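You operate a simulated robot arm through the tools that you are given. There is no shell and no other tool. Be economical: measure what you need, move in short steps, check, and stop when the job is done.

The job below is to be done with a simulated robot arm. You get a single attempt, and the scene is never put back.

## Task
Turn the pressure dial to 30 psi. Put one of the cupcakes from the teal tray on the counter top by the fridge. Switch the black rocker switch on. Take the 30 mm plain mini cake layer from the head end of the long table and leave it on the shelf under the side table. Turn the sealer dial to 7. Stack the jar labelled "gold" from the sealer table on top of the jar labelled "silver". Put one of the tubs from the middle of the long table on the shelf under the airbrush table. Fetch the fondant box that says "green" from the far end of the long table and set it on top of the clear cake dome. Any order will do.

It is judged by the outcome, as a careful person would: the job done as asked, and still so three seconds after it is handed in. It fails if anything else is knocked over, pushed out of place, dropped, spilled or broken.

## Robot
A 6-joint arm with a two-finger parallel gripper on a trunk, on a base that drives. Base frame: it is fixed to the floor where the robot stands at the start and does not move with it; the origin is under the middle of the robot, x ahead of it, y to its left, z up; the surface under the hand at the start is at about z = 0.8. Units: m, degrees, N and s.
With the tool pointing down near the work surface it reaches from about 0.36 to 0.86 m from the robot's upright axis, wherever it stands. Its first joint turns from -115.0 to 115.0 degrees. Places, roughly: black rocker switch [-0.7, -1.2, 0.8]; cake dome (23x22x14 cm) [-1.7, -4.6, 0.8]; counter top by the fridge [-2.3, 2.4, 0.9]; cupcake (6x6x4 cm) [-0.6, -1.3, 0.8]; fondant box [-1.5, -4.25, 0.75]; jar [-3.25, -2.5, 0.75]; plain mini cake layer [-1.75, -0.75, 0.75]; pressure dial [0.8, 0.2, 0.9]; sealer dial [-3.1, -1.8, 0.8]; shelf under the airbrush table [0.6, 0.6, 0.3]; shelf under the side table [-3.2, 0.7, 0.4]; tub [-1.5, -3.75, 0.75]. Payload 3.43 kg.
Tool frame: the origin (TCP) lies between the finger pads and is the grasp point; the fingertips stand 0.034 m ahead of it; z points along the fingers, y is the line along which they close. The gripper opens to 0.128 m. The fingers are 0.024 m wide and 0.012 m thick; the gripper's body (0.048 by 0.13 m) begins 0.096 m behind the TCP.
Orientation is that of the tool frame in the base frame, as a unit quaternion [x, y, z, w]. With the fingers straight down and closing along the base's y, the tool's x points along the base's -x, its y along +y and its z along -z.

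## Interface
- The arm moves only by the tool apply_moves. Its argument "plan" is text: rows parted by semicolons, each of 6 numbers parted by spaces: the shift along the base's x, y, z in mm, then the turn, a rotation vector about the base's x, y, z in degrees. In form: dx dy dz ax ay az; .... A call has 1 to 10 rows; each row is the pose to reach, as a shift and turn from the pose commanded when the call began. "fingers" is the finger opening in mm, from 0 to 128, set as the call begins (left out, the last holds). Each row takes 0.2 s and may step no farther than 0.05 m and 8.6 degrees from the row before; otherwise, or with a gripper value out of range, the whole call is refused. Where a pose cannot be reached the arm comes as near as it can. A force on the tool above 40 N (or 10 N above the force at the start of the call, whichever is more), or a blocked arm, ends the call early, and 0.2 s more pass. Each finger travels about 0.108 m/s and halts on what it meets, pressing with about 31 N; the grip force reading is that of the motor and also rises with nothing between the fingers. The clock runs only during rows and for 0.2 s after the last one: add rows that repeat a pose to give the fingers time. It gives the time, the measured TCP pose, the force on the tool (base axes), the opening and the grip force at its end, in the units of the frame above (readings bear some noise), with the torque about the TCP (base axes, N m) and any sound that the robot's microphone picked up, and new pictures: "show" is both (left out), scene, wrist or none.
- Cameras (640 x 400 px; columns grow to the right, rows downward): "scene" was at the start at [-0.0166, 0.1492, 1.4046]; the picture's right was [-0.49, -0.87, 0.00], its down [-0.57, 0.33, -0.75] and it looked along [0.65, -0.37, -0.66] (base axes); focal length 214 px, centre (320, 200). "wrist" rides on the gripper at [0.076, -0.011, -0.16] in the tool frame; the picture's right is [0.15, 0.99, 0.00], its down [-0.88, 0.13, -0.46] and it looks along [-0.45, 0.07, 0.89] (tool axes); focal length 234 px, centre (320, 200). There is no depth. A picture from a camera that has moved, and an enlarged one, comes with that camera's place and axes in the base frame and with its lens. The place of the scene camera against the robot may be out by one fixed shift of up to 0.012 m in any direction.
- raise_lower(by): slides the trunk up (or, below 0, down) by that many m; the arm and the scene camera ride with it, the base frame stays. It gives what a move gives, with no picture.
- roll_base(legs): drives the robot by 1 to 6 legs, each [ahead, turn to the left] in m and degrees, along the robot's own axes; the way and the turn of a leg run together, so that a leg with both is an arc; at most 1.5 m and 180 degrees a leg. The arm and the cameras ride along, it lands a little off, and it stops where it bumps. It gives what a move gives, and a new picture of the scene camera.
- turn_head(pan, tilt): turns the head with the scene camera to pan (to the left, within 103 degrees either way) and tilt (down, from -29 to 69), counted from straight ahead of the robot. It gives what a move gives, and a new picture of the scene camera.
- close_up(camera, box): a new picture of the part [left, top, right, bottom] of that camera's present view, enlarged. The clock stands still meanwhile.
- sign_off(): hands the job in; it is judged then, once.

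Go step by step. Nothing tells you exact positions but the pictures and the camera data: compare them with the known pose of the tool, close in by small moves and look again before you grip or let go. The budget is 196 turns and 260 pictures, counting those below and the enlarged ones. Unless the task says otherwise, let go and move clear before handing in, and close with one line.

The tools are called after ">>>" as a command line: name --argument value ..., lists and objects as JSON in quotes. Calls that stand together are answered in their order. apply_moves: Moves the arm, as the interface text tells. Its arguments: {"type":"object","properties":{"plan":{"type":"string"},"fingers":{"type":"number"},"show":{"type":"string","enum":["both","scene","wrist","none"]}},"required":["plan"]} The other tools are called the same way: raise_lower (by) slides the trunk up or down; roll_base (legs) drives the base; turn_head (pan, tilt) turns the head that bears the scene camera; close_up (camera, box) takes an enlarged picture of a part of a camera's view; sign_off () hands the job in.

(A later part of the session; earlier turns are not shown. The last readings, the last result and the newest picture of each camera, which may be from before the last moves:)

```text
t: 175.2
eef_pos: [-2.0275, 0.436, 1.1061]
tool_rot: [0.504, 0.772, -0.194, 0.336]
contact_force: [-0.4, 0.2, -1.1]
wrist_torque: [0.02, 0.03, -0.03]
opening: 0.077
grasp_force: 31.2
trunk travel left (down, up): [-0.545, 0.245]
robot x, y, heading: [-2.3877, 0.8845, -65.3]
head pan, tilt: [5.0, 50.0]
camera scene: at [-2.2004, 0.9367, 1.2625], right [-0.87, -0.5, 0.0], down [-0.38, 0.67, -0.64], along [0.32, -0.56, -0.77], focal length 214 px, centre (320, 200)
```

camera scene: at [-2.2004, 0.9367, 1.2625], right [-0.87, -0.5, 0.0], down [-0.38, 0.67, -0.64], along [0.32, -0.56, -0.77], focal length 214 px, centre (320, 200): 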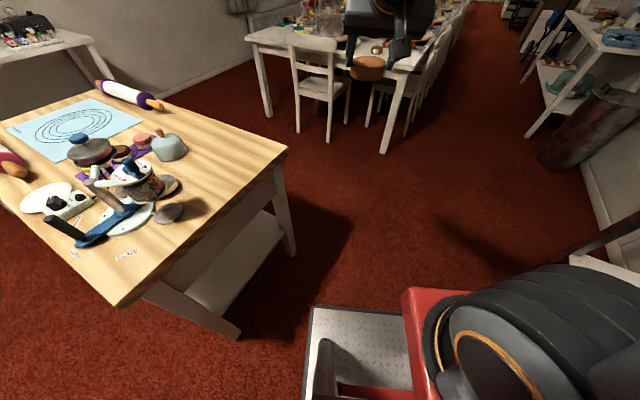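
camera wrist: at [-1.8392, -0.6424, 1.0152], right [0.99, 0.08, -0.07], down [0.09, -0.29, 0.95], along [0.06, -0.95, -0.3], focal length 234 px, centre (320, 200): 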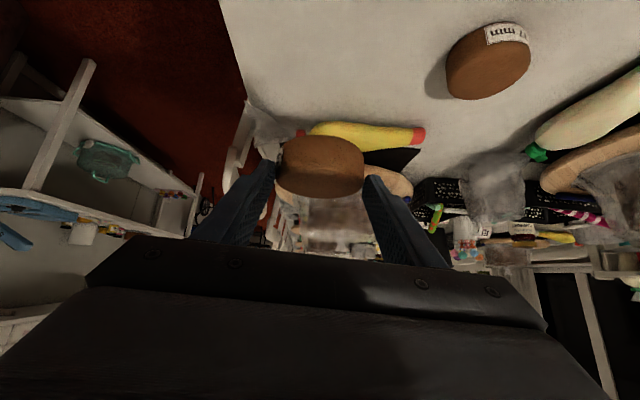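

Turning right to face the side table.

>>> roll_base --legs '[[0, -114.7]]'

>>> turn_head --pan 5 --tilt 40

```text
t: 180.4
eef_pos: [-2.9459, 0.738, 1.1056]
tool_rot: [0.922, -0.003, -0.387, 0.02]
contact_force: [-0.2, -0.1, -1.5]
wrist_torque: [-0.01, -0.04, 0.02]
opening: 0.0764
grasp_force: 30.6
trunk travel left (down, up): [-0.545, 0.245]
robot x, y, heading: [-2.3881, 0.885, -179.4]
head pan, tilt: [5.0, 50.0]
camera scene: at [-2.425, 0.6782, 1.2625], right [-0.1, 0.99, 0.0], down [0.76, 0.08, -0.64], along [-0.64, -0.06, -0.77], focal length 214 px, centre (320, 200)
```

scene: 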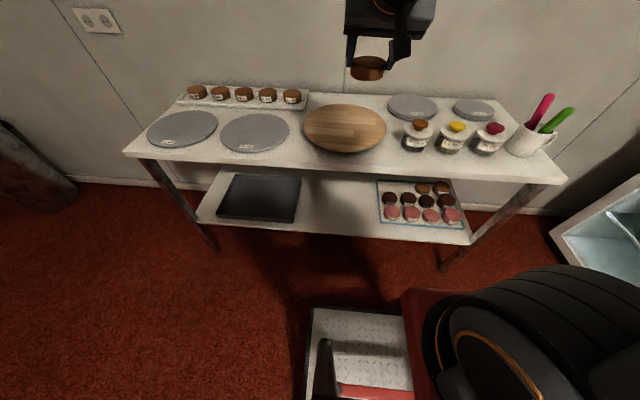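

```text
t: 181.1
eef_pos: [-2.9456, 0.7389, 1.1071]
tool_rot: [0.922, -0.003, -0.387, 0.02]
contact_force: [0.1, 0.4, -0.2]
wrist_torque: [0.0, 0.0, 0.01]
opening: 0.0763
grasp_force: 31.2
trunk travel left (down, up): [-0.545, 0.245]
robot x, y, heading: [-2.3866, 0.8842, -179.3]
head pan, tilt: [5.0, 40.0]
camera scene: at [-2.4329, 0.6774, 1.2766], right [-0.1, 0.99, 0.0], down [0.64, 0.06, -0.77], along [-0.76, -0.08, -0.64], focal length 214 px, centre (320, 200)
```

scene: 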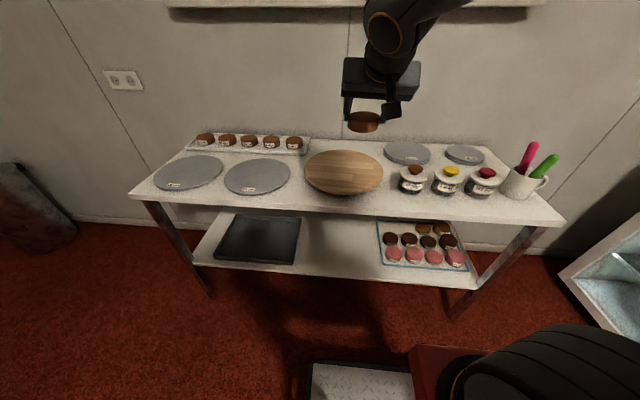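

The free part of the shelf is y 0.50–0.93, front edge x≈-2.975, height about 0.38. I'll back up 0.12 m, lower the trunk in front of the table, and look.

>>> roll_base --legs '[[-0.12, 0]]'

>>> raise_lower --by -0.53

>>> apply_moves --plan "0 0 -30 0 0 0;0 0 -60 0 0 0;0 0 -90 0 0 0"

```text
t: 182.3
eef_pos: [-2.8242, 0.7396, 1.1055]
tool_rot: [0.922, -0.003, -0.387, 0.02]
contact_force: [0.0, -0.2, -0.8]
wrist_torque: [-0.01, -0.01, 0.0]
opening: 0.0761
grasp_force: 31.2
trunk travel left (down, up): [-0.545, 0.245]
robot x, y, heading: [-2.2665, 0.8886, -179.5]
head pan, tilt: [5.0, 40.0]
camera scene: at [-2.3124, 0.679, 1.2766], right [-0.1, 0.99, 0.0], down [0.64, 0.06, -0.77], along [-0.76, -0.08, -0.64], focal length 214 px, centre (320, 200)
```

scene: 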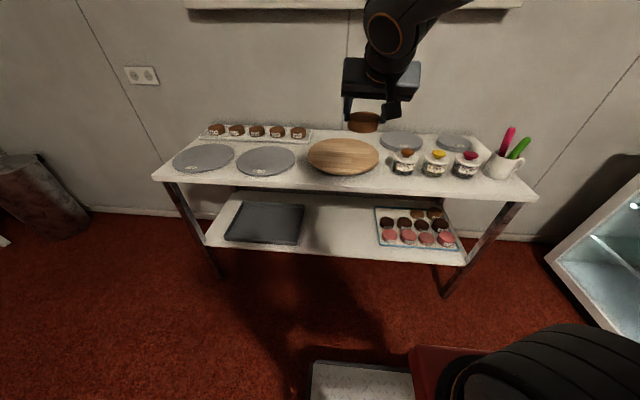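

```text
refused: -0.53 is not a number from -0.4 to 0.4
```

```text
t: 183.1
eef_pos: [-2.8266, 0.7386, 1.0166]
tool_rot: [0.922, -0.003, -0.387, 0.021]
contact_force: [0.2, 0.5, 0.1]
wrist_torque: [-0.01, -0.01, 0.01]
opening: 0.0762
grasp_force: 30.6
trunk travel left (down, up): [-0.545, 0.245]
robot x, y, heading: [-2.2739, 0.8888, -179.2]
head pan, tilt: [5.0, 40.0]
camera scene: at [-2.3121, 0.6791, 1.2767], right [-0.1, 0.99, 0.0], down [0.64, 0.06, -0.77], along [-0.76, -0.08, -0.64], focal length 214 px, centre (320, 200)
camera wrist: at [-2.6603, 0.754, 1.0736], right [0.11, -0.99, -0.07], down [-0.29, -0.1, 0.95], along [-0.95, -0.09, -0.3], focal length 234 px, centre (320, 200)
```

scene: 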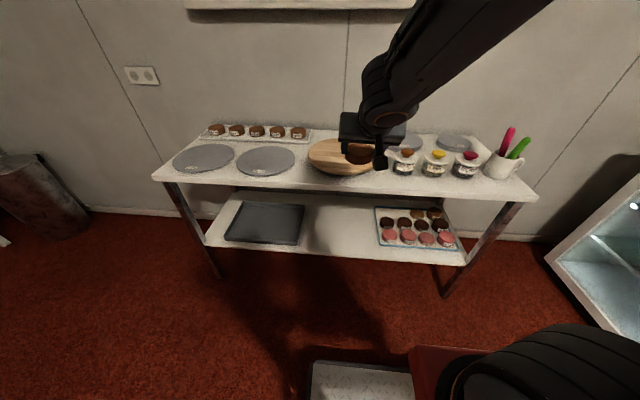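
wrist: 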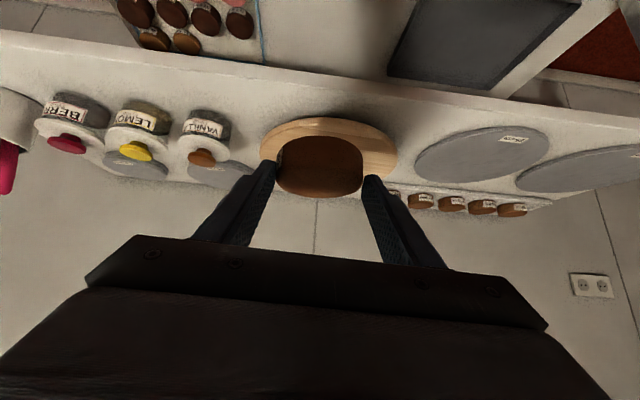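

Lowering the trunk in two steps.

>>> raise_lower --by -0.4

>>> raise_lower --by -0.12

>>> turn_head --pan -5 --tilt 35

>>> close_up --camera "wrist" --box '[0, 0, 640, 400]'

```text
t: 186.9
eef_pos: [-2.8635, 0.7398, 0.6157]
tool_rot: [0.922, -0.003, -0.386, 0.019]
contact_force: [0.4, -0.6, -0.9]
wrist_torque: [0.01, -0.01, 0.03]
opening: 0.0759
grasp_force: 31.0
trunk travel left (down, up): [-0.145, 0.645]
robot x, y, heading: [-2.2663, 0.8829, -179.3]
head pan, tilt: [5.0, 40.0]
```

```text
t: 188.4
eef_pos: [-2.8953, 0.7383, 0.4971]
tool_rot: [0.923, -0.003, -0.384, 0.019]
contact_force: [0.3, 0.1, -0.7]
wrist_torque: [-0.01, -0.01, 0.01]
opening: 0.0758
grasp_force: 31.3
trunk travel left (down, up): [-0.025, 0.765]
robot x, y, heading: [-2.266, 0.8861, -179.2]
head pan, tilt: [5.0, 40.0]
```

```text
t: 189.2
eef_pos: [-2.8962, 0.7382, 0.4969]
tool_rot: [0.923, -0.004, -0.384, 0.019]
contact_force: [0.4, -0.4, -0.9]
wrist_torque: [0.01, -0.07, -0.04]
opening: 0.0755
grasp_force: 31.0
trunk travel left (down, up): [-0.025, 0.765]
robot x, y, heading: [-2.2643, 0.8894, -179.3]
head pan, tilt: [-5.0, 35.0]
camera scene: at [-2.4603, 0.6922, 0.7642], right [0.07, 1.0, 0.0], down [0.57, -0.04, -0.82], along [-0.82, 0.06, -0.57], focal length 214 px, centre (320, 200)
```

scene: 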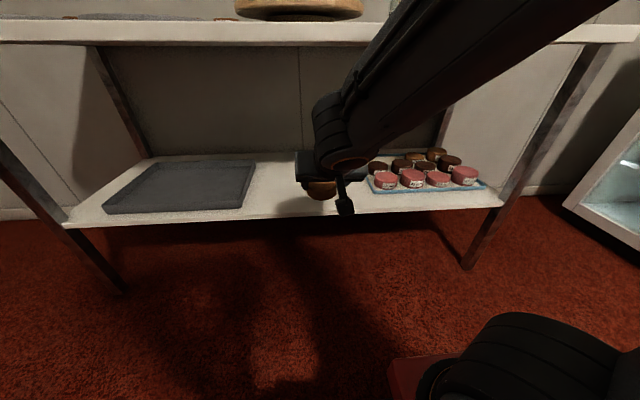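

```text
1.00 times, centred on (320, 200) of wrist (not enlarged: the box is as wide or as high as the picture)
camera zoom: at [-2.7289, 0.7523, 0.5552], right [0.11, -0.99, -0.07], down [-0.29, -0.1, 0.95], along [-0.95, -0.09, -0.3], focal length 234 px, centre (320, 200)
```

zoom: 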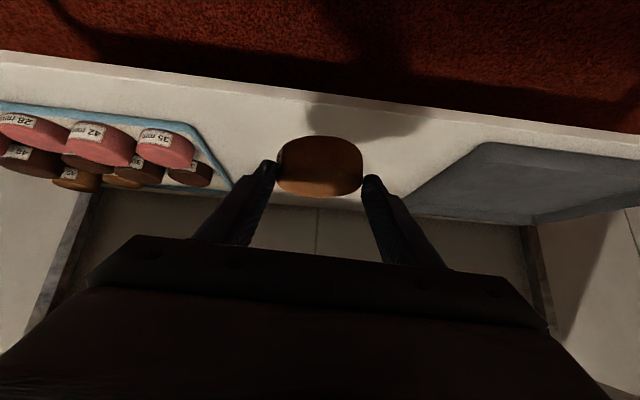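

The free shelf space is right in front of the cake. I'll slide forward 0.13 m at this height.

>>> apply_moves --plan "-35 -5 0 0 0 0;-70 -10 0 0 0 0;-105 -15 -5 0 0 0;-130 -18 -15 0 0 0;-130 -18 -25 0 0 0"

```text
t: 190.4
eef_pos: [-3.025, 0.7202, 0.4717]
tool_rot: [0.923, -0.002, -0.384, 0.02]
contact_force: [0.5, -0.9, -0.9]
wrist_torque: [0.02, 0.01, -0.02]
opening: 0.0755
grasp_force: 31.5
trunk travel left (down, up): [-0.025, 0.765]
robot x, y, heading: [-2.2691, 0.8847, -179.1]
head pan, tilt: [-5.0, 35.0]
camera scene: at [-2.4603, 0.6922, 0.7642], right [0.07, 1.0, 0.0], down [0.57, -0.04, -0.82], along [-0.82, 0.06, -0.57], focal length 214 px, centre (320, 200)
camera wrist: at [-2.8589, 0.7346, 0.5301], right [0.11, -0.99, -0.07], down [-0.3, -0.1, 0.95], along [-0.95, -0.09, -0.3], focal length 234 px, centre (320, 200)
```

scene: 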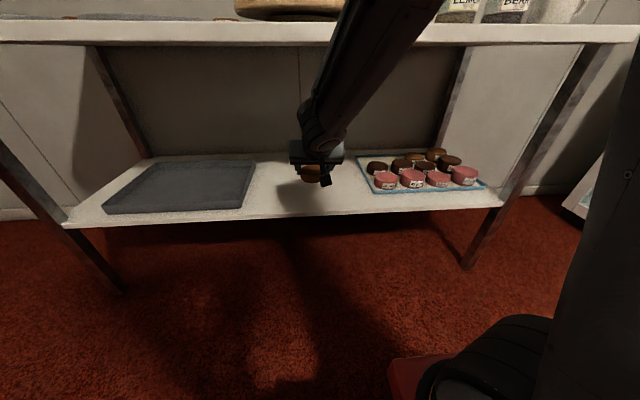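
wrist: 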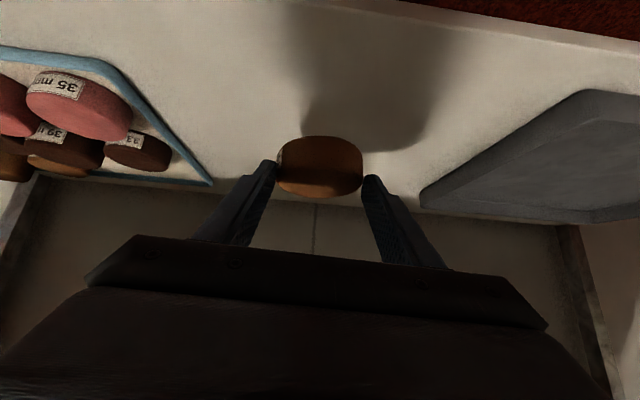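

Lowering to contact.

>>> apply_moves --plan "0 0 -10 0 0 0;0 0 -20 0 0 0;0 0 -30 0 0 0;0 0 -37 0 0 0" --show "scene"

>>> close_up --camera "scene" --box '[250, 100, 410, 220]'

```text
t: 191.4
eef_pos: [-3.0248, 0.72, 0.4346]
tool_rot: [0.923, -0.004, -0.385, 0.019]
contact_force: [-0.2, 0.4, 0.6]
wrist_torque: [-0.01, 0.0, -0.01]
opening: 0.0755
grasp_force: 30.8
trunk travel left (down, up): [-0.025, 0.765]
robot x, y, heading: [-2.2683, 0.8851, -179.3]
head pan, tilt: [-5.0, 35.0]
camera scene: at [-2.4604, 0.6922, 0.7642], right [0.07, 1.0, 0.0], down [0.57, -0.04, -0.82], along [-0.82, 0.06, -0.57], focal length 214 px, centre (320, 200)
```

scene: 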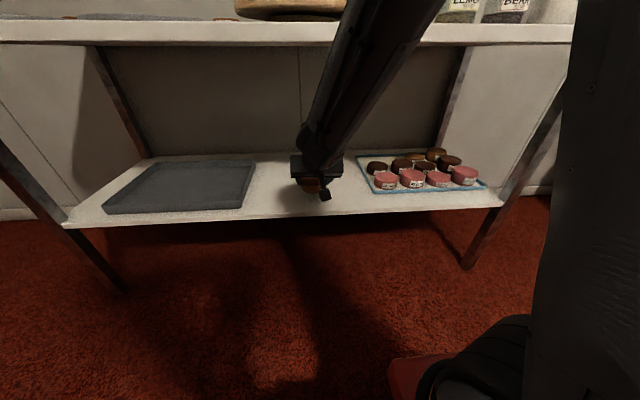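

```text
3.33 times, centred on (330, 160) of scene
camera zoom: at [-2.4604, 0.6922, 0.7642], right [0.07, 1.0, 0.0], down [0.57, -0.04, -0.82], along [-0.82, 0.06, -0.57], focal length 715 px, centre (287, 333)
```

zoom: 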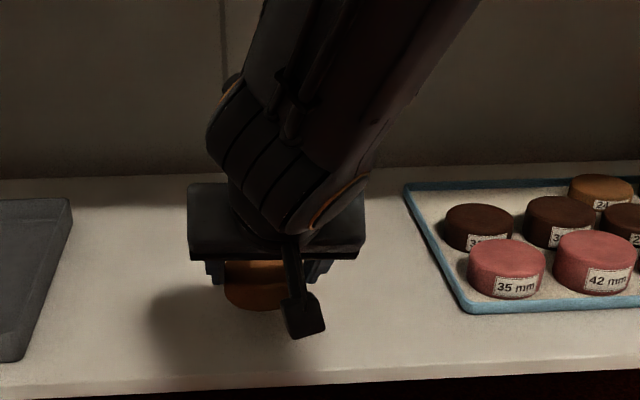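

>>> apply_moves --plan "0 0 -5 0 0 0;0 0 -10 0 0 0;0 0 -15 0 0 0;0 0 -20 0 0 0;0 0 -25 0 0 0;0 0 -30 0 0 0;0 0 -35 0 0 0;0 0 -40 0 0 0"

>>> close_up --camera "scene" --box '[250, 100, 410, 220]'

```text
t: 193.2
eef_pos: [-3.027, 0.7217, 0.3977]
tool_rot: [0.921, -0.003, -0.388, 0.02]
contact_force: [2.0, 2.5, 25.4]
wrist_torque: [-0.66, 0.28, 0.04]
opening: 0.0759
grasp_force: 30.8
trunk travel left (down, up): [-0.025, 0.765]
robot x, y, heading: [-2.2669, 0.8868, -179.3]
head pan, tilt: [-5.0, 35.0]
camera scene: at [-2.4596, 0.6924, 0.7646], right [0.07, 1.0, 0.0], down [0.57, -0.04, -0.82], along [-0.82, 0.06, -0.57], focal length 214 px, centre (320, 200)
camera wrist: at [-2.8594, 0.7345, 0.4548], right [0.11, -0.99, -0.07], down [-0.29, -0.1, 0.95], along [-0.95, -0.09, -0.3], focal length 234 px, centre (320, 200)
```

scene: 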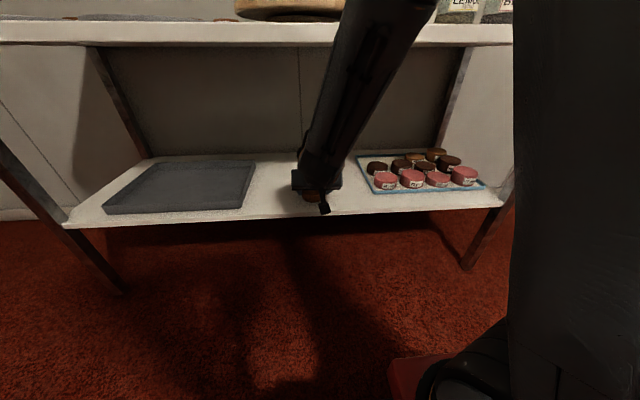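
wrist: 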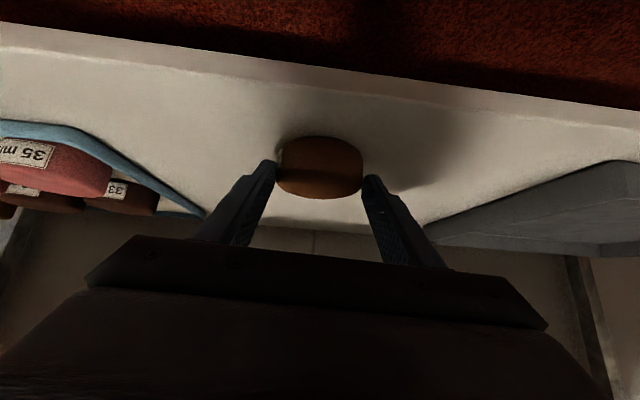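

```text
3.33 times, centred on (330, 160) of scene
camera zoom: at [-2.4596, 0.6924, 0.7646], right [0.07, 1.0, 0.0], down [0.57, -0.04, -0.82], along [-0.82, 0.06, -0.57], focal length 715 px, centre (287, 333)
```

zoom: 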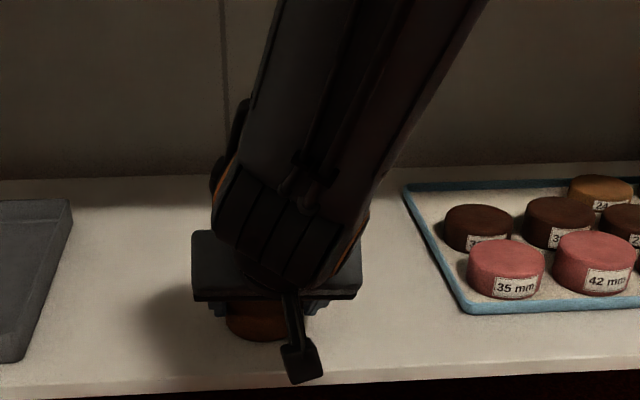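

The cake is on the shelf. Releasing and withdrawing along the tool axis, then out.

>>> apply_moves --plan "0 0 2 0 0 0;0 0 2 0 0 0;0 0 2 0 0 0;20 0 15 0 0 0;50 0 35 0 0 0;85 0 55 0 0 0;125 0 70 0 0 0;165 0 80 0 0 0" --fingers 104

>>> close_up --camera "scene" --box '[230, 120, 410, 240]'

```text
t: 195.0
eef_pos: [-2.8778, 0.7067, 0.489]
tool_rot: [0.924, -0.002, -0.383, 0.019]
contact_force: [-0.3, -0.3, 0.1]
wrist_torque: [-0.03, -0.01, -0.01]
opening: 0.104
grasp_force: 0.1
out of reach, approached as far as the arm can: row 8
trunk travel left (down, up): [-0.025, 0.765]
robot x, y, heading: [-2.2688, 0.8868, -179.4]
head pan, tilt: [-5.0, 35.0]
camera scene: at [-2.4604, 0.6922, 0.7642], right [0.07, 1.0, 0.0], down [0.57, -0.04, -0.82], along [-0.82, 0.06, -0.57], focal length 214 px, centre (320, 200)
camera wrist: at [-2.712, 0.7203, 0.5475], right [0.11, -0.99, -0.07], down [-0.3, -0.1, 0.95], along [-0.95, -0.09, -0.31], focal length 234 px, centre (320, 200)
```

scene: 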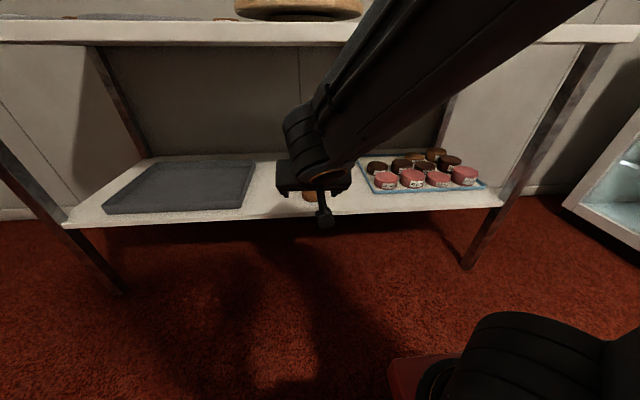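
wrist: 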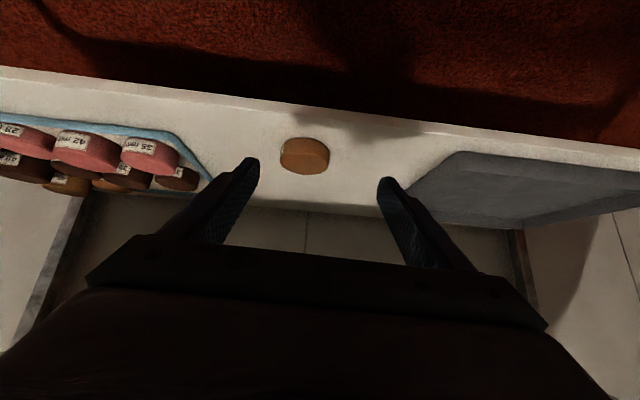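

```text
3.33 times, centred on (320, 180) of scene
camera zoom: at [-2.4604, 0.6922, 0.7642], right [0.07, 1.0, 0.0], down [0.57, -0.04, -0.82], along [-0.82, 0.06, -0.57], focal length 715 px, centre (320, 267)
```

zoom: 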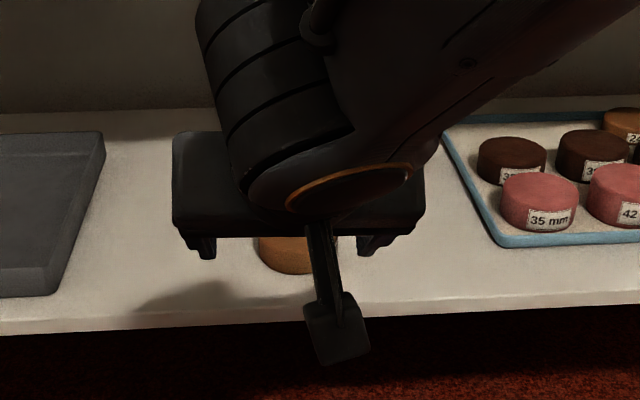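

The layer sits flat on the shelf. Backing off, raising the trunk and straightening the hand.

>>> roll_base --legs '[[-0.15, 0]]'

>>> raise_lower --by 0.4

>>> raise_lower --by 0.2

>>> apply_moves --plan "0 0 5 0 -8 0;0 0 10 0 -16 0;10 0 20 0 -24 0;20 0 30 0 -32 0;30 0 40 0 -40 0;50 0 60 0 -45 0;90 0 80 0 -45 0;130 0 100 0 -45 0;160 0 120 0 -45 0"

```text
t: 196.3
eef_pos: [-2.7289, 0.7093, 0.488]
tool_rot: [0.923, -0.004, -0.384, 0.019]
contact_force: [0.3, -0.2, 0.4]
wrist_torque: [0.02, -0.01, 0.01]
opening: 0.104
grasp_force: 0.2
trunk travel left (down, up): [-0.025, 0.765]
robot x, y, heading: [-2.1179, 0.8861, -179.2]
head pan, tilt: [-5.0, 35.0]
camera scene: at [-2.3103, 0.6941, 0.7642], right [0.07, 1.0, 0.0], down [0.57, -0.04, -0.82], along [-0.82, 0.06, -0.57], focal length 214 px, centre (320, 200)
```

scene: 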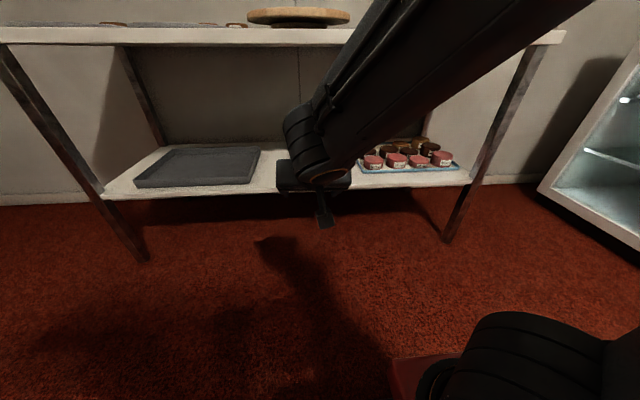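

```text
t: 200.2
eef_pos: [-2.7295, 0.7091, 0.8891]
tool_rot: [0.923, -0.003, -0.384, 0.019]
contact_force: [0.7, -0.6, 0.4]
wrist_torque: [-0.01, 0.03, -0.01]
opening: 0.1038
grasp_force: 0.1
trunk travel left (down, up): [-0.425, 0.365]
robot x, y, heading: [-2.1178, 0.8869, -179.4]
head pan, tilt: [-5.0, 35.0]
```

```text
t: 202.3
eef_pos: [-2.7283, 0.7088, 1.0881]
tool_rot: [0.923, -0.004, -0.383, 0.018]
contact_force: [0.7, 0.4, 1.0]
wrist_torque: [-0.02, 0.01, -0.01]
opening: 0.104
grasp_force: 0.0
trunk travel left (down, up): [-0.625, 0.165]
robot x, y, heading: [-2.1201, 0.8905, -179.2]
head pan, tilt: [-5.0, 35.0]
```

```text
t: 204.3
eef_pos: [-2.5695, 0.7087, 1.2109]
tool_rot: [1.0, -0.01, 0.0, 0.016]
contact_force: [-0.4, -0.3, -1.2]
wrist_torque: [0.02, -0.04, 0.0]
opening: 0.1039
grasp_force: 0.0
trunk travel left (down, up): [-0.625, 0.165]
robot x, y, heading: [-2.1167, 0.8863, -179.3]
head pan, tilt: [-5.0, 35.0]
camera scene: at [-2.1439, 0.6961, 1.3642], right [0.07, 1.0, 0.0], down [0.57, -0.04, -0.82], along [-0.82, 0.06, -0.57], focal length 214 px, centre (320, 200)
camera wrist: at [-2.4932, 0.7235, 1.3702], right [0.13, -0.99, 0.03], down [-0.88, -0.1, 0.46], along [-0.45, -0.08, -0.89], focal length 234 px, centre (320, 200)
```

scene: 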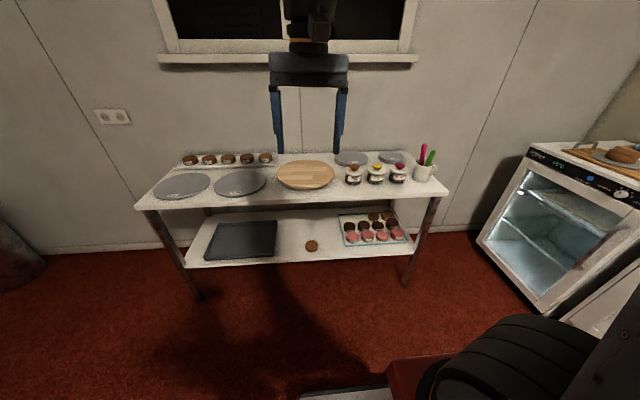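
wrist: 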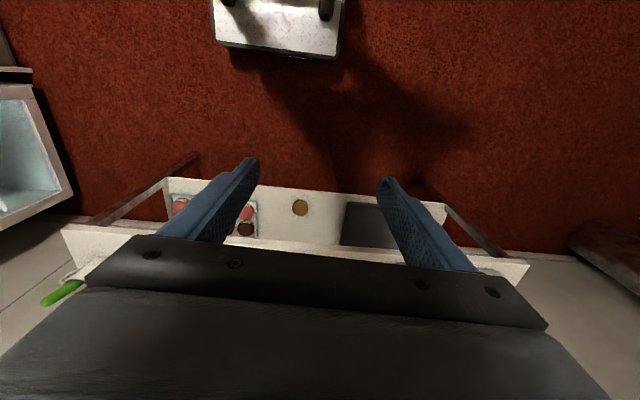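

Shelf placement verified. Next comes the sealer table. I'll drive forward a bit to clear the worktop, turn left and go down the wall-side corridor.

>>> roll_base --legs '[[0.37, 0], [0, 89.5], [1.4, 0]]'

>>> turn_head --pan -25 --tilt 28

```text
t: 217.0
eef_pos: [-2.3605, -0.9637, 1.212]
tool_rot: [0.727, 0.687, 0.01, 0.012]
contact_force: [-0.2, -0.1, -0.4]
wrist_torque: [0.01, 0.0, -0.02]
opening: 0.104
grasp_force: 0.0
trunk travel left (down, up): [-0.625, 0.165]
robot x, y, heading: [-2.5212, -0.5042, -91.8]
head pan, tilt: [-5.0, 35.0]
camera scene: at [-2.3431, -0.5349, 1.3642], right [-0.99, 0.11, 0.0], down [0.06, 0.57, -0.82], along [-0.09, -0.81, -0.57], focal length 214 px, centre (320, 200)
```

scene: 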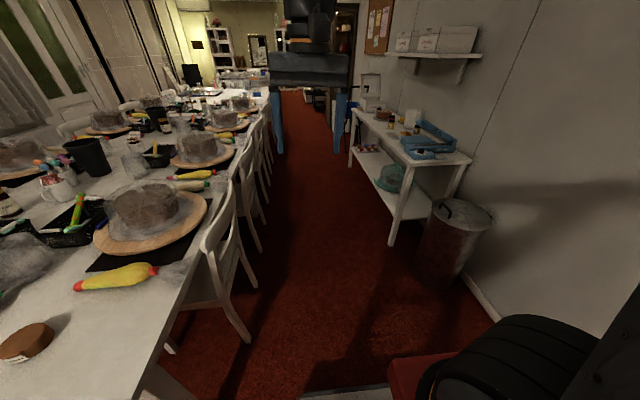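

```text
t: 217.8
eef_pos: [-2.3605, -0.9651, 1.2095]
tool_rot: [0.727, 0.686, 0.01, 0.012]
contact_force: [0.4, -0.6, -0.1]
wrist_torque: [0.01, 0.02, 0.04]
opening: 0.1039
grasp_force: 0.1
trunk travel left (down, up): [-0.625, 0.165]
robot x, y, heading: [-2.5246, -0.5073, -91.5]
head pan, tilt: [-25.0, 28.0]
camera scene: at [-2.3737, -0.529, 1.3751], right [-0.9, 0.45, 0.0], down [0.21, 0.42, -0.88], along [-0.39, -0.79, -0.47], focal length 214 px, centre (320, 200)
```

scene: 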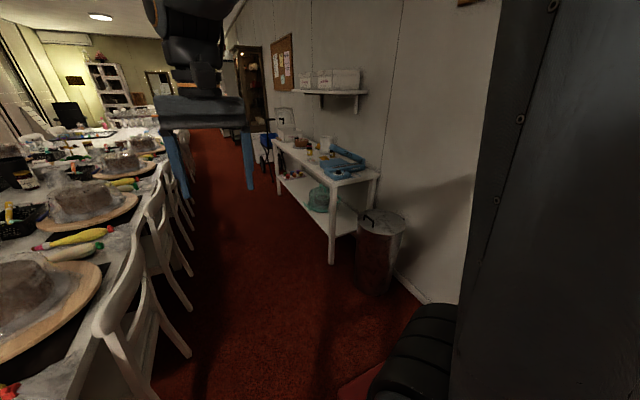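

The corridor is clear. I'll drive 1.4 m on and turn right to face the sealer table.

>>> roll_base --legs '[[1.4, 0], [0, -88.5]]'

>>> turn_head --pan 0 --tilt 42

```text
t: 228.6
eef_pos: [-3.0151, -2.0968, 1.2105]
tool_rot: [1.0, -0.017, -0.002, 0.016]
contact_force: [0.3, 0.8, 0.5]
wrist_torque: [0.03, -0.01, -0.03]
opening: 0.1041
grasp_force: 0.0
trunk travel left (down, up): [-0.625, 0.165]
robot x, y, heading: [-2.5599, -1.9226, 179.8]
head pan, tilt: [-25.0, 28.0]
camera scene: at [-2.5831, -2.0855, 1.3752], right [0.42, 0.91, 0.0], down [0.43, -0.2, -0.88], along [-0.8, 0.37, -0.47], focal length 214 px, centre (320, 200)
```

scene: 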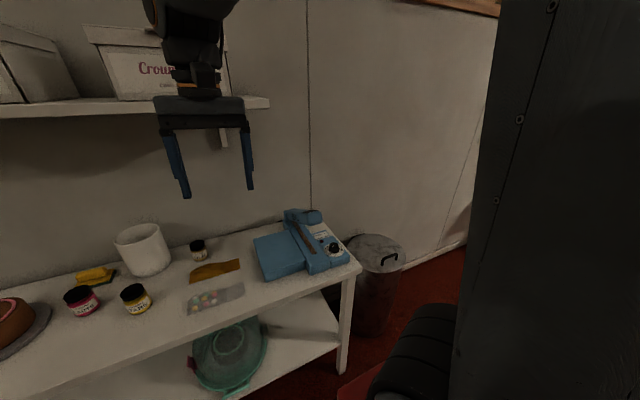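

```text
t: 229.5
eef_pos: [-3.0134, -2.097, 1.212]
tool_rot: [1.0, -0.017, -0.001, 0.016]
contact_force: [0.8, -0.3, -0.6]
wrist_torque: [0.0, -0.02, -0.01]
opening: 0.1039
grasp_force: 0.1
trunk travel left (down, up): [-0.625, 0.165]
robot x, y, heading: [-2.5612, -1.9219, 180.0]
head pan, tilt: [0.0, 42.0]
camera scene: at [-2.5841, -2.1239, 1.3537], right [0.0, 1.0, 0.0], down [0.67, 0.0, -0.74], along [-0.74, 0.0, -0.67], focal length 214 px, centre (320, 200)
```

scene: 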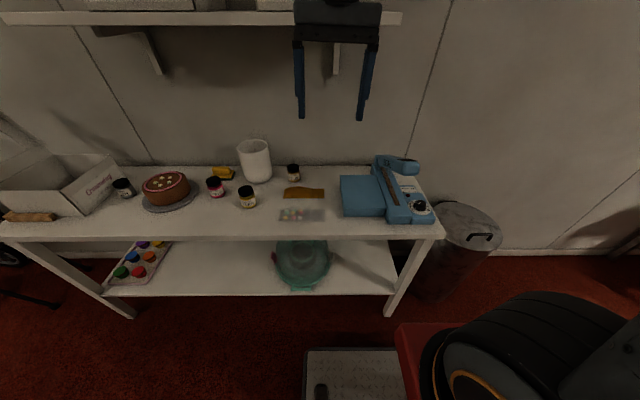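

>>> close_up --camera "scene" --box '[360, 145, 450, 235]'

>>> close_up --camera "scene" --box '[80, 130, 340, 240]'

```text
4.44 times, centred on (405, 190) of scene
camera zoom: at [-2.5841, -2.1239, 1.3537], right [0.0, 1.0, 0.0], down [0.67, 0.0, -0.74], along [-0.74, 0.0, -0.67], focal length 953 px, centre (-58, 244)
```

zoom: 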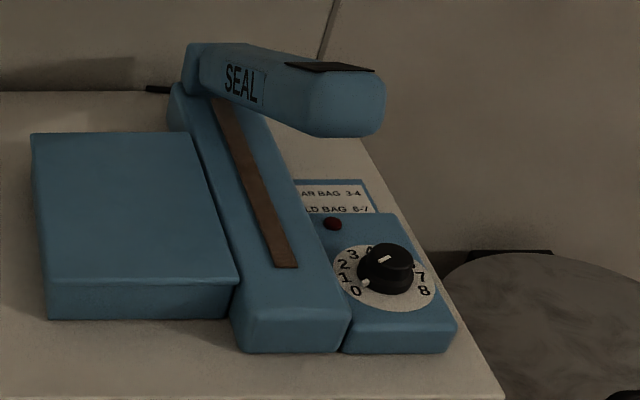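

```text
2.46 times, centred on (210, 185) of scene
camera zoom: at [-2.5841, -2.1239, 1.3537], right [0.0, 1.0, 0.0], down [0.67, 0.0, -0.74], along [-0.74, 0.0, -0.67], focal length 528 px, centre (591, 237)
```

zoom: 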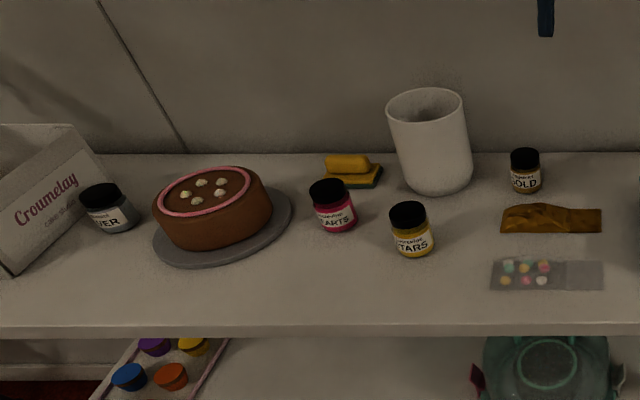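

The GOLD jar is right (near the white pot) and the SILVER jar is at left. The sealer dial, scale 0–8, is at about (-3.13, -1.77). I'll move the wrist camera over it.

>>> apply_moves --plan "0 45 0 0.9 0 0;0 90 -10 1.8 0 0;0 135 -30 1.8 0 0;0 180 -50 1.8 0 0;-10 225 -60 1.8 0 0;-25 270 -70 1.8 0 0;-35 310 -80 1.8 0 0;-40 327 -100 1.8 0 0;-40 327 -120 1.8 0 0" --fingers 70

>>> close_up --camera "wrist" --box '[240, 100, 400, 200]'

```text
t: 231.5
eef_pos: [-3.0522, -1.7684, 1.0905]
tool_rot: [1.0, -0.016, -0.002, 0.0]
contact_force: [-0.1, 0.0, 0.0]
wrist_torque: [0.05, 0.03, 0.04]
opening: 0.0698
grasp_force: 0.1
trunk travel left (down, up): [-0.625, 0.165]
robot x, y, heading: [-2.5585, -1.9257, 179.8]
head pan, tilt: [0.0, 42.0]
camera scene: at [-2.584, -2.124, 1.3537], right [0.0, 1.0, 0.0], down [0.67, 0.0, -0.74], along [-0.74, 0.0, -0.67], focal length 214 px, centre (320, 200)
camera wrist: at [-2.976, -1.7607, 1.2514], right [0.11, -0.99, 0.0], down [-0.88, -0.1, 0.46], along [-0.46, -0.05, -0.89], focal length 234 px, centre (320, 200)
```

scene: 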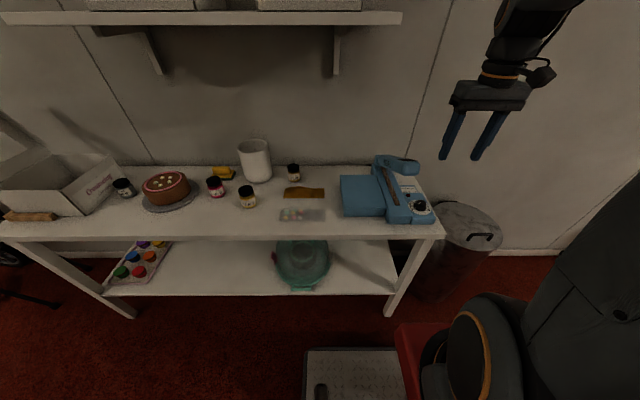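
wrist: 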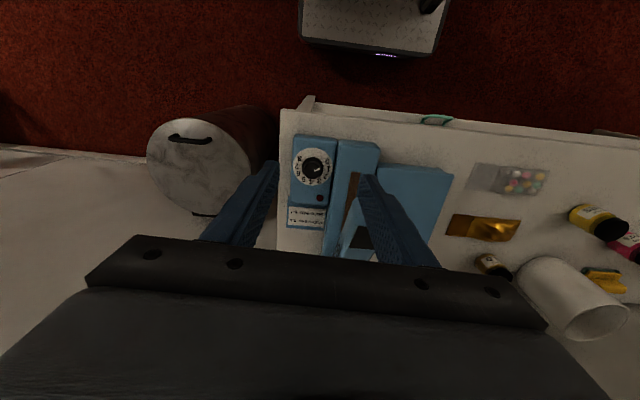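

```text
4.00 times, centred on (320, 150) of wrist
camera zoom: at [-2.976, -1.7607, 1.2514], right [0.11, -0.99, 0.0], down [-0.88, -0.1, 0.46], along [-0.46, -0.05, -0.89], focal length 937 px, centre (320, 400)
```

zoom: 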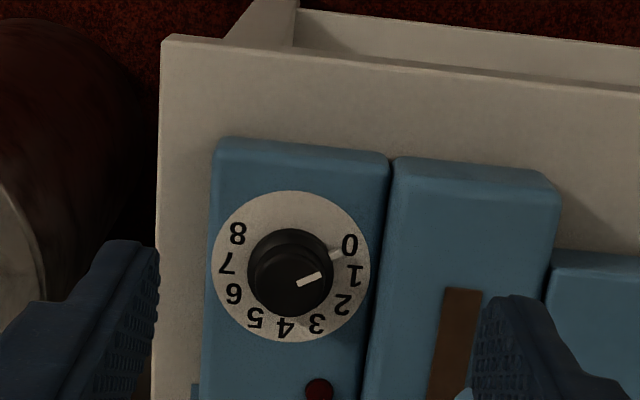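

The pointer is at 0 and 7 lies about 205–210° clockwise. The raised seal arm sits at (-3.18, -1.84, top 0.975), so I'll keep the gripper's long axis away from it, using three ~70° turns with regrips. Rotating the hand +105° above the dial.

>>> apply_moves --plan "-5 0 0 0 0 8.5;-10 0 0 0 0 17;-20 0 0 0 0 25.5;-30 0 0 0 0 34;-40 0 0 0 0 42.5;-50 0 0 0 0 51;-60 0 0 0 0 59.5;-70 0 0 0 0 68;-79 3 0 0 0 76.5;-79 3 0 0 0 85" --show "none"

>>> apply_moves --plan "0 0 0 0 0 8.5;0 0 0 0 0 17;0 0 -30 0 0 20;0 0 -60 0 0 20;0 0 -90 0 0 20" --fingers 54

>>> close_up --camera "wrist" --box '[220, 60, 420, 220]'

```text
t: 233.7
eef_pos: [-3.132, -1.7671, 1.0895]
tool_rot: [0.748, 0.664, -0.001, 0.001]
contact_force: [0.1, -0.1, -0.1]
wrist_torque: [-0.01, 0.04, -0.03]
opening: 0.0701
grasp_force: 0.0
trunk travel left (down, up): [-0.625, 0.165]
robot x, y, heading: [-2.56, -1.9267, 179.9]
head pan, tilt: [0.0, 42.0]
```

```text
t: 234.9
eef_pos: [-3.1344, -1.7667, 0.9985]
tool_rot: [0.622, 0.783, 0.0, 0.0]
contact_force: [0.4, -0.5, 0.3]
wrist_torque: [0.04, 0.03, -0.02]
opening: 0.0543
grasp_force: 0.0
trunk travel left (down, up): [-0.625, 0.165]
robot x, y, heading: [-2.5607, -1.9243, 179.9]
head pan, tilt: [0.0, 42.0]
camera scene: at [-2.5838, -2.124, 1.3537], right [0.0, 1.0, 0.0], down [0.67, 0.0, -0.74], along [-0.74, 0.0, -0.67], focal length 214 px, centre (320, 200)
camera wrist: at [-3.1627, -1.6956, 1.1586], right [0.93, 0.37, 0.0], down [0.33, -0.83, 0.46], along [0.17, -0.43, -0.89], focal length 234 px, centre (320, 200)
```

scene: 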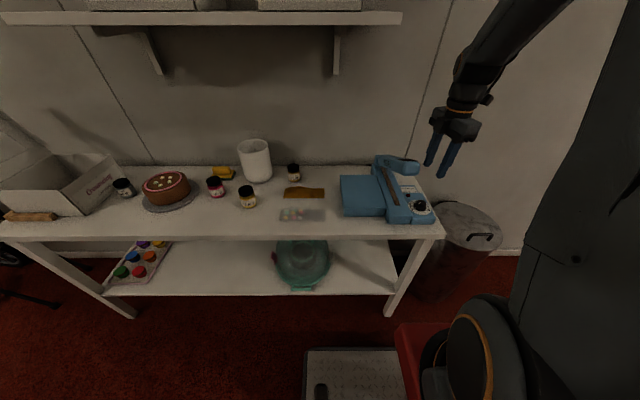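
wrist: 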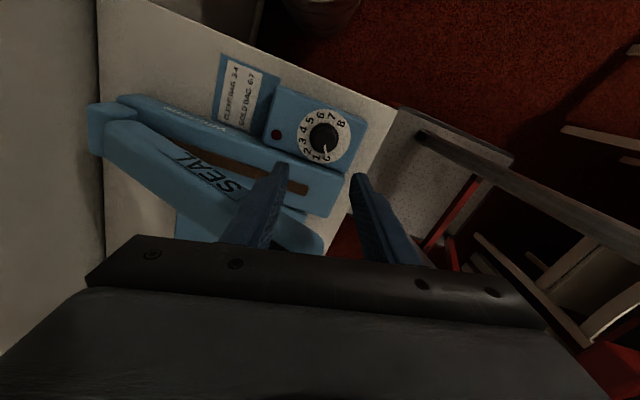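

```text
2.50 times, centred on (320, 140) of wrist
camera zoom: at [-3.1627, -1.6956, 1.1586], right [0.93, 0.37, 0.0], down [0.33, -0.83, 0.46], along [0.17, -0.43, -0.89], focal length 585 px, centre (320, 350)
```

zoom: 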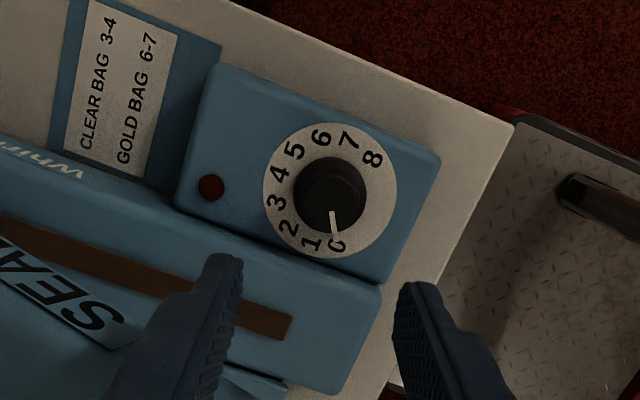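

The pointer is exactly on 0. The seal arm ends close by, so I'll grip high on the knob (TCP 0.853) and use several ~50° strokes. Descending.

>>> apply_moves --plan "4 2 -40 0 0 -5;4 2 -80 0 0 -5;4 2 -115 0 0 -5;4 2 -135 0 0 -5;4 2 -145 0 0 -5" --fingers 54

>>> close_up --camera "wrist" --box '[220, 80, 420, 240]'

>>> close_up --camera "scene" --box '[340, 110, 480, 230]'

```text
t: 236.1
eef_pos: [-3.13, -1.7654, 0.8557]
tool_rot: [0.656, 0.755, -0.001, 0.001]
contact_force: [-0.9, 0.7, -0.2]
wrist_torque: [0.0, 0.03, 0.01]
opening: 0.0538
grasp_force: 0.1
trunk travel left (down, up): [-0.625, 0.165]
robot x, y, heading: [-2.5616, -1.9252, 179.6]
head pan, tilt: [0.0, 42.0]
camera scene: at [-2.584, -2.124, 1.3537], right [0.0, 1.0, 0.0], down [0.67, 0.0, -0.74], along [-0.74, 0.0, -0.67], focal length 214 px, centre (320, 200)
camera wrist: at [-3.1517, -1.6911, 1.0148], right [0.96, 0.28, 0.0], down [0.25, -0.85, 0.46], along [0.13, -0.44, -0.89], focal length 234 px, centre (320, 200)
```

scene: 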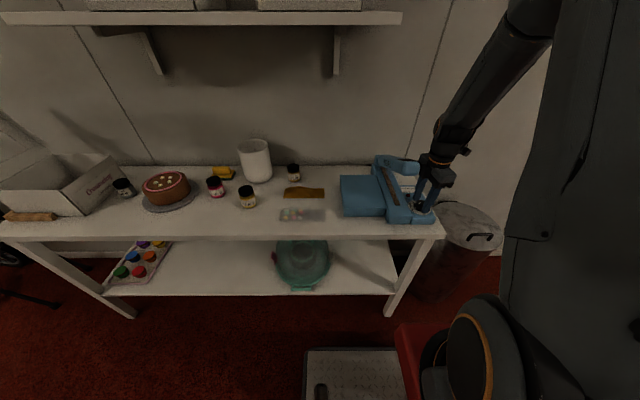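
wrist: 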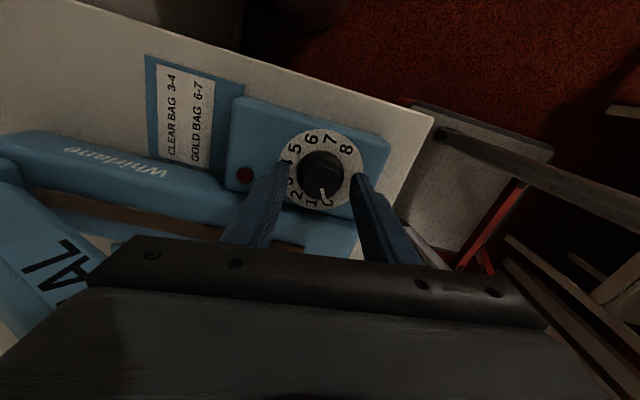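

```text
2.50 times, centred on (320, 160) of wrist
camera zoom: at [-3.1517, -1.6911, 1.0148], right [0.96, 0.28, 0.0], down [0.25, -0.85, 0.46], along [0.13, -0.44, -0.89], focal length 585 px, centre (320, 300)
```

zoom: 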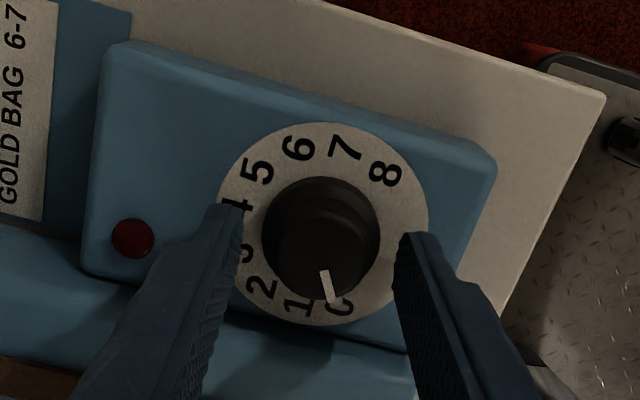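

```text
3.33 times, centred on (410, 170) of scene
camera zoom: at [-2.584, -2.124, 1.3537], right [0.0, 1.0, 0.0], down [0.67, 0.0, -0.74], along [-0.74, 0.0, -0.67], focal length 715 px, centre (20, 300)
```

zoom: 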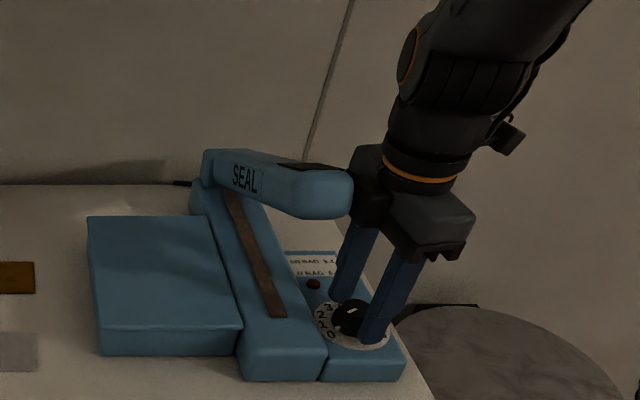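

Clear of the seal arm. Gripping and turning 51° clockwise.

>>> apply_moves --plan "0 0 0 0 0 0;0 0 0 0 0 0;0 0 0 0 0 -8.5;0 0 0 0 0 -17;0 0 0 0 0 -25.5;0 0 0 0 0 -34;0 0 0 0 0 -42.5;0 0 0 0 0 -51" --fingers 20 --show "wrist"

>>> close_up --camera "wrist" --box '[220, 80, 420, 240]'

```text
t: 237.9
eef_pos: [-3.1309, -1.7642, 0.8564]
tool_rot: [0.917, 0.398, -0.002, 0.0]
contact_force: [-14.4, 3.0, -1.8]
wrist_torque: [0.4, 0.0, -0.01]
opening: 0.0385
grasp_force: 44.7
trunk travel left (down, up): [-0.625, 0.165]
robot x, y, heading: [-2.5623, -1.9269, 179.6]
head pan, tilt: [0.0, 42.0]
camera wrist: at [-3.0867, -1.7014, 1.0157], right [0.82, -0.57, 0.0], down [-0.5, -0.73, 0.46], along [-0.26, -0.38, -0.89], focal length 234 px, centre (320, 200)
```

wrist: 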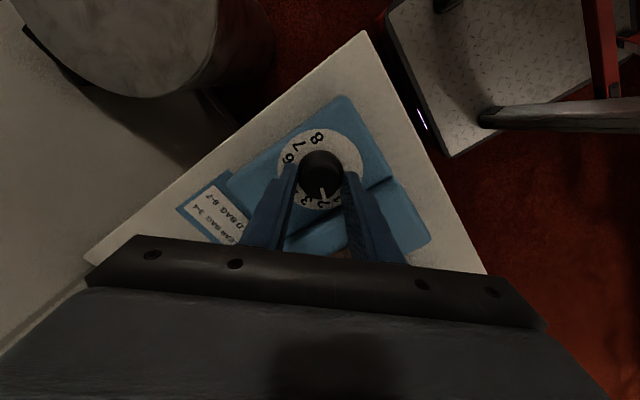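

```text
2.50 times, centred on (320, 160) of wrist
camera zoom: at [-3.0867, -1.7014, 1.0157], right [0.82, -0.57, 0.0], down [-0.5, -0.73, 0.46], along [-0.26, -0.38, -0.89], focal length 585 px, centre (320, 300)
```

zoom: 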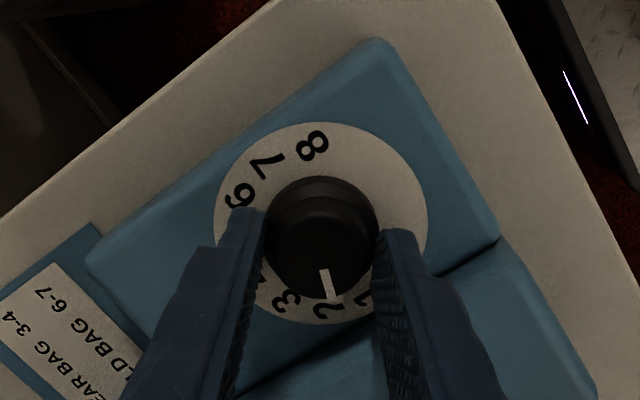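

Now at about 1.7. Releasing, rotating back, and taking a second stroke.

>>> apply_moves --plan "0 0 0 0 0 0;0 0 0 0 0 8.5;0 0 0 0 0 17;0 0 0 0 0 25.5;0 0 0 0 0 34;0 0 0 0 0 42.5;0 0 0 0 0 51" --fingers 54 --show "none"

>>> apply_moves --plan "-1 1 0 0 0 0;-1 1 0 0 0 0;-1 1 0 0 0 -8.5;-1 1 0 0 0 -17;-1 1 0 0 0 -25.5;-1 1 0 0 0 -34;-1 1 0 0 0 -42.5;-1 1 0 0 0 -51;-1 1 0 0 0 -54" --fingers 20 --show "wrist"

>>> close_up --camera "wrist" --box '[220, 80, 420, 240]'

```text
t: 239.5
eef_pos: [-3.1281, -1.7646, 0.8562]
tool_rot: [0.655, 0.756, -0.001, 0.001]
contact_force: [0.1, -1.2, -0.8]
wrist_torque: [0.0, 0.0, -0.01]
opening: 0.0542
grasp_force: 0.1
trunk travel left (down, up): [-0.625, 0.165]
robot x, y, heading: [-2.5593, -1.9278, 179.7]
head pan, tilt: [0.0, 42.0]
```

```text
t: 241.5
eef_pos: [-3.1317, -1.7638, 0.8556]
tool_rot: [0.928, 0.374, -0.002, 0.0]
contact_force: [-7.9, -2.3, 1.9]
wrist_torque: [0.3, -0.24, 0.02]
opening: 0.038
grasp_force: 44.9
trunk travel left (down, up): [-0.625, 0.165]
robot x, y, heading: [-2.5626, -1.9215, 179.7]
head pan, tilt: [0.0, 42.0]
camera wrist: at [-3.0838, -1.7037, 1.0159], right [0.79, -0.61, 0.0], down [-0.54, -0.7, 0.46], along [-0.28, -0.36, -0.89], focal length 234 px, centre (320, 200)
```

wrist: 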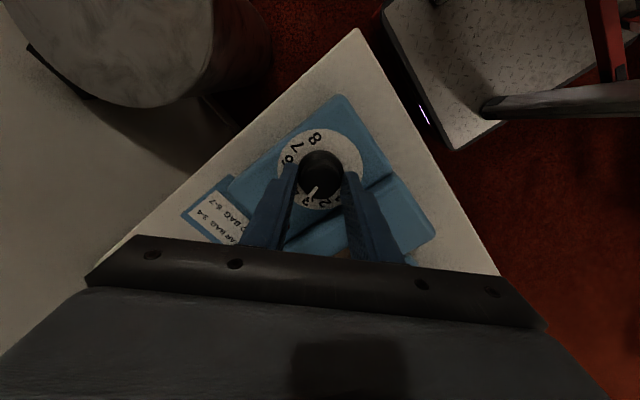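

```text
2.50 times, centred on (320, 160) of wrist
camera zoom: at [-3.0838, -1.7037, 1.0159], right [0.79, -0.61, 0.0], down [-0.54, -0.7, 0.46], along [-0.28, -0.36, -0.89], focal length 585 px, centre (320, 300)
```

zoom: 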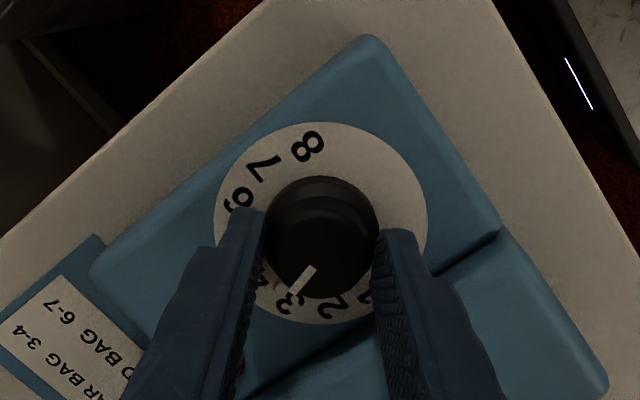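

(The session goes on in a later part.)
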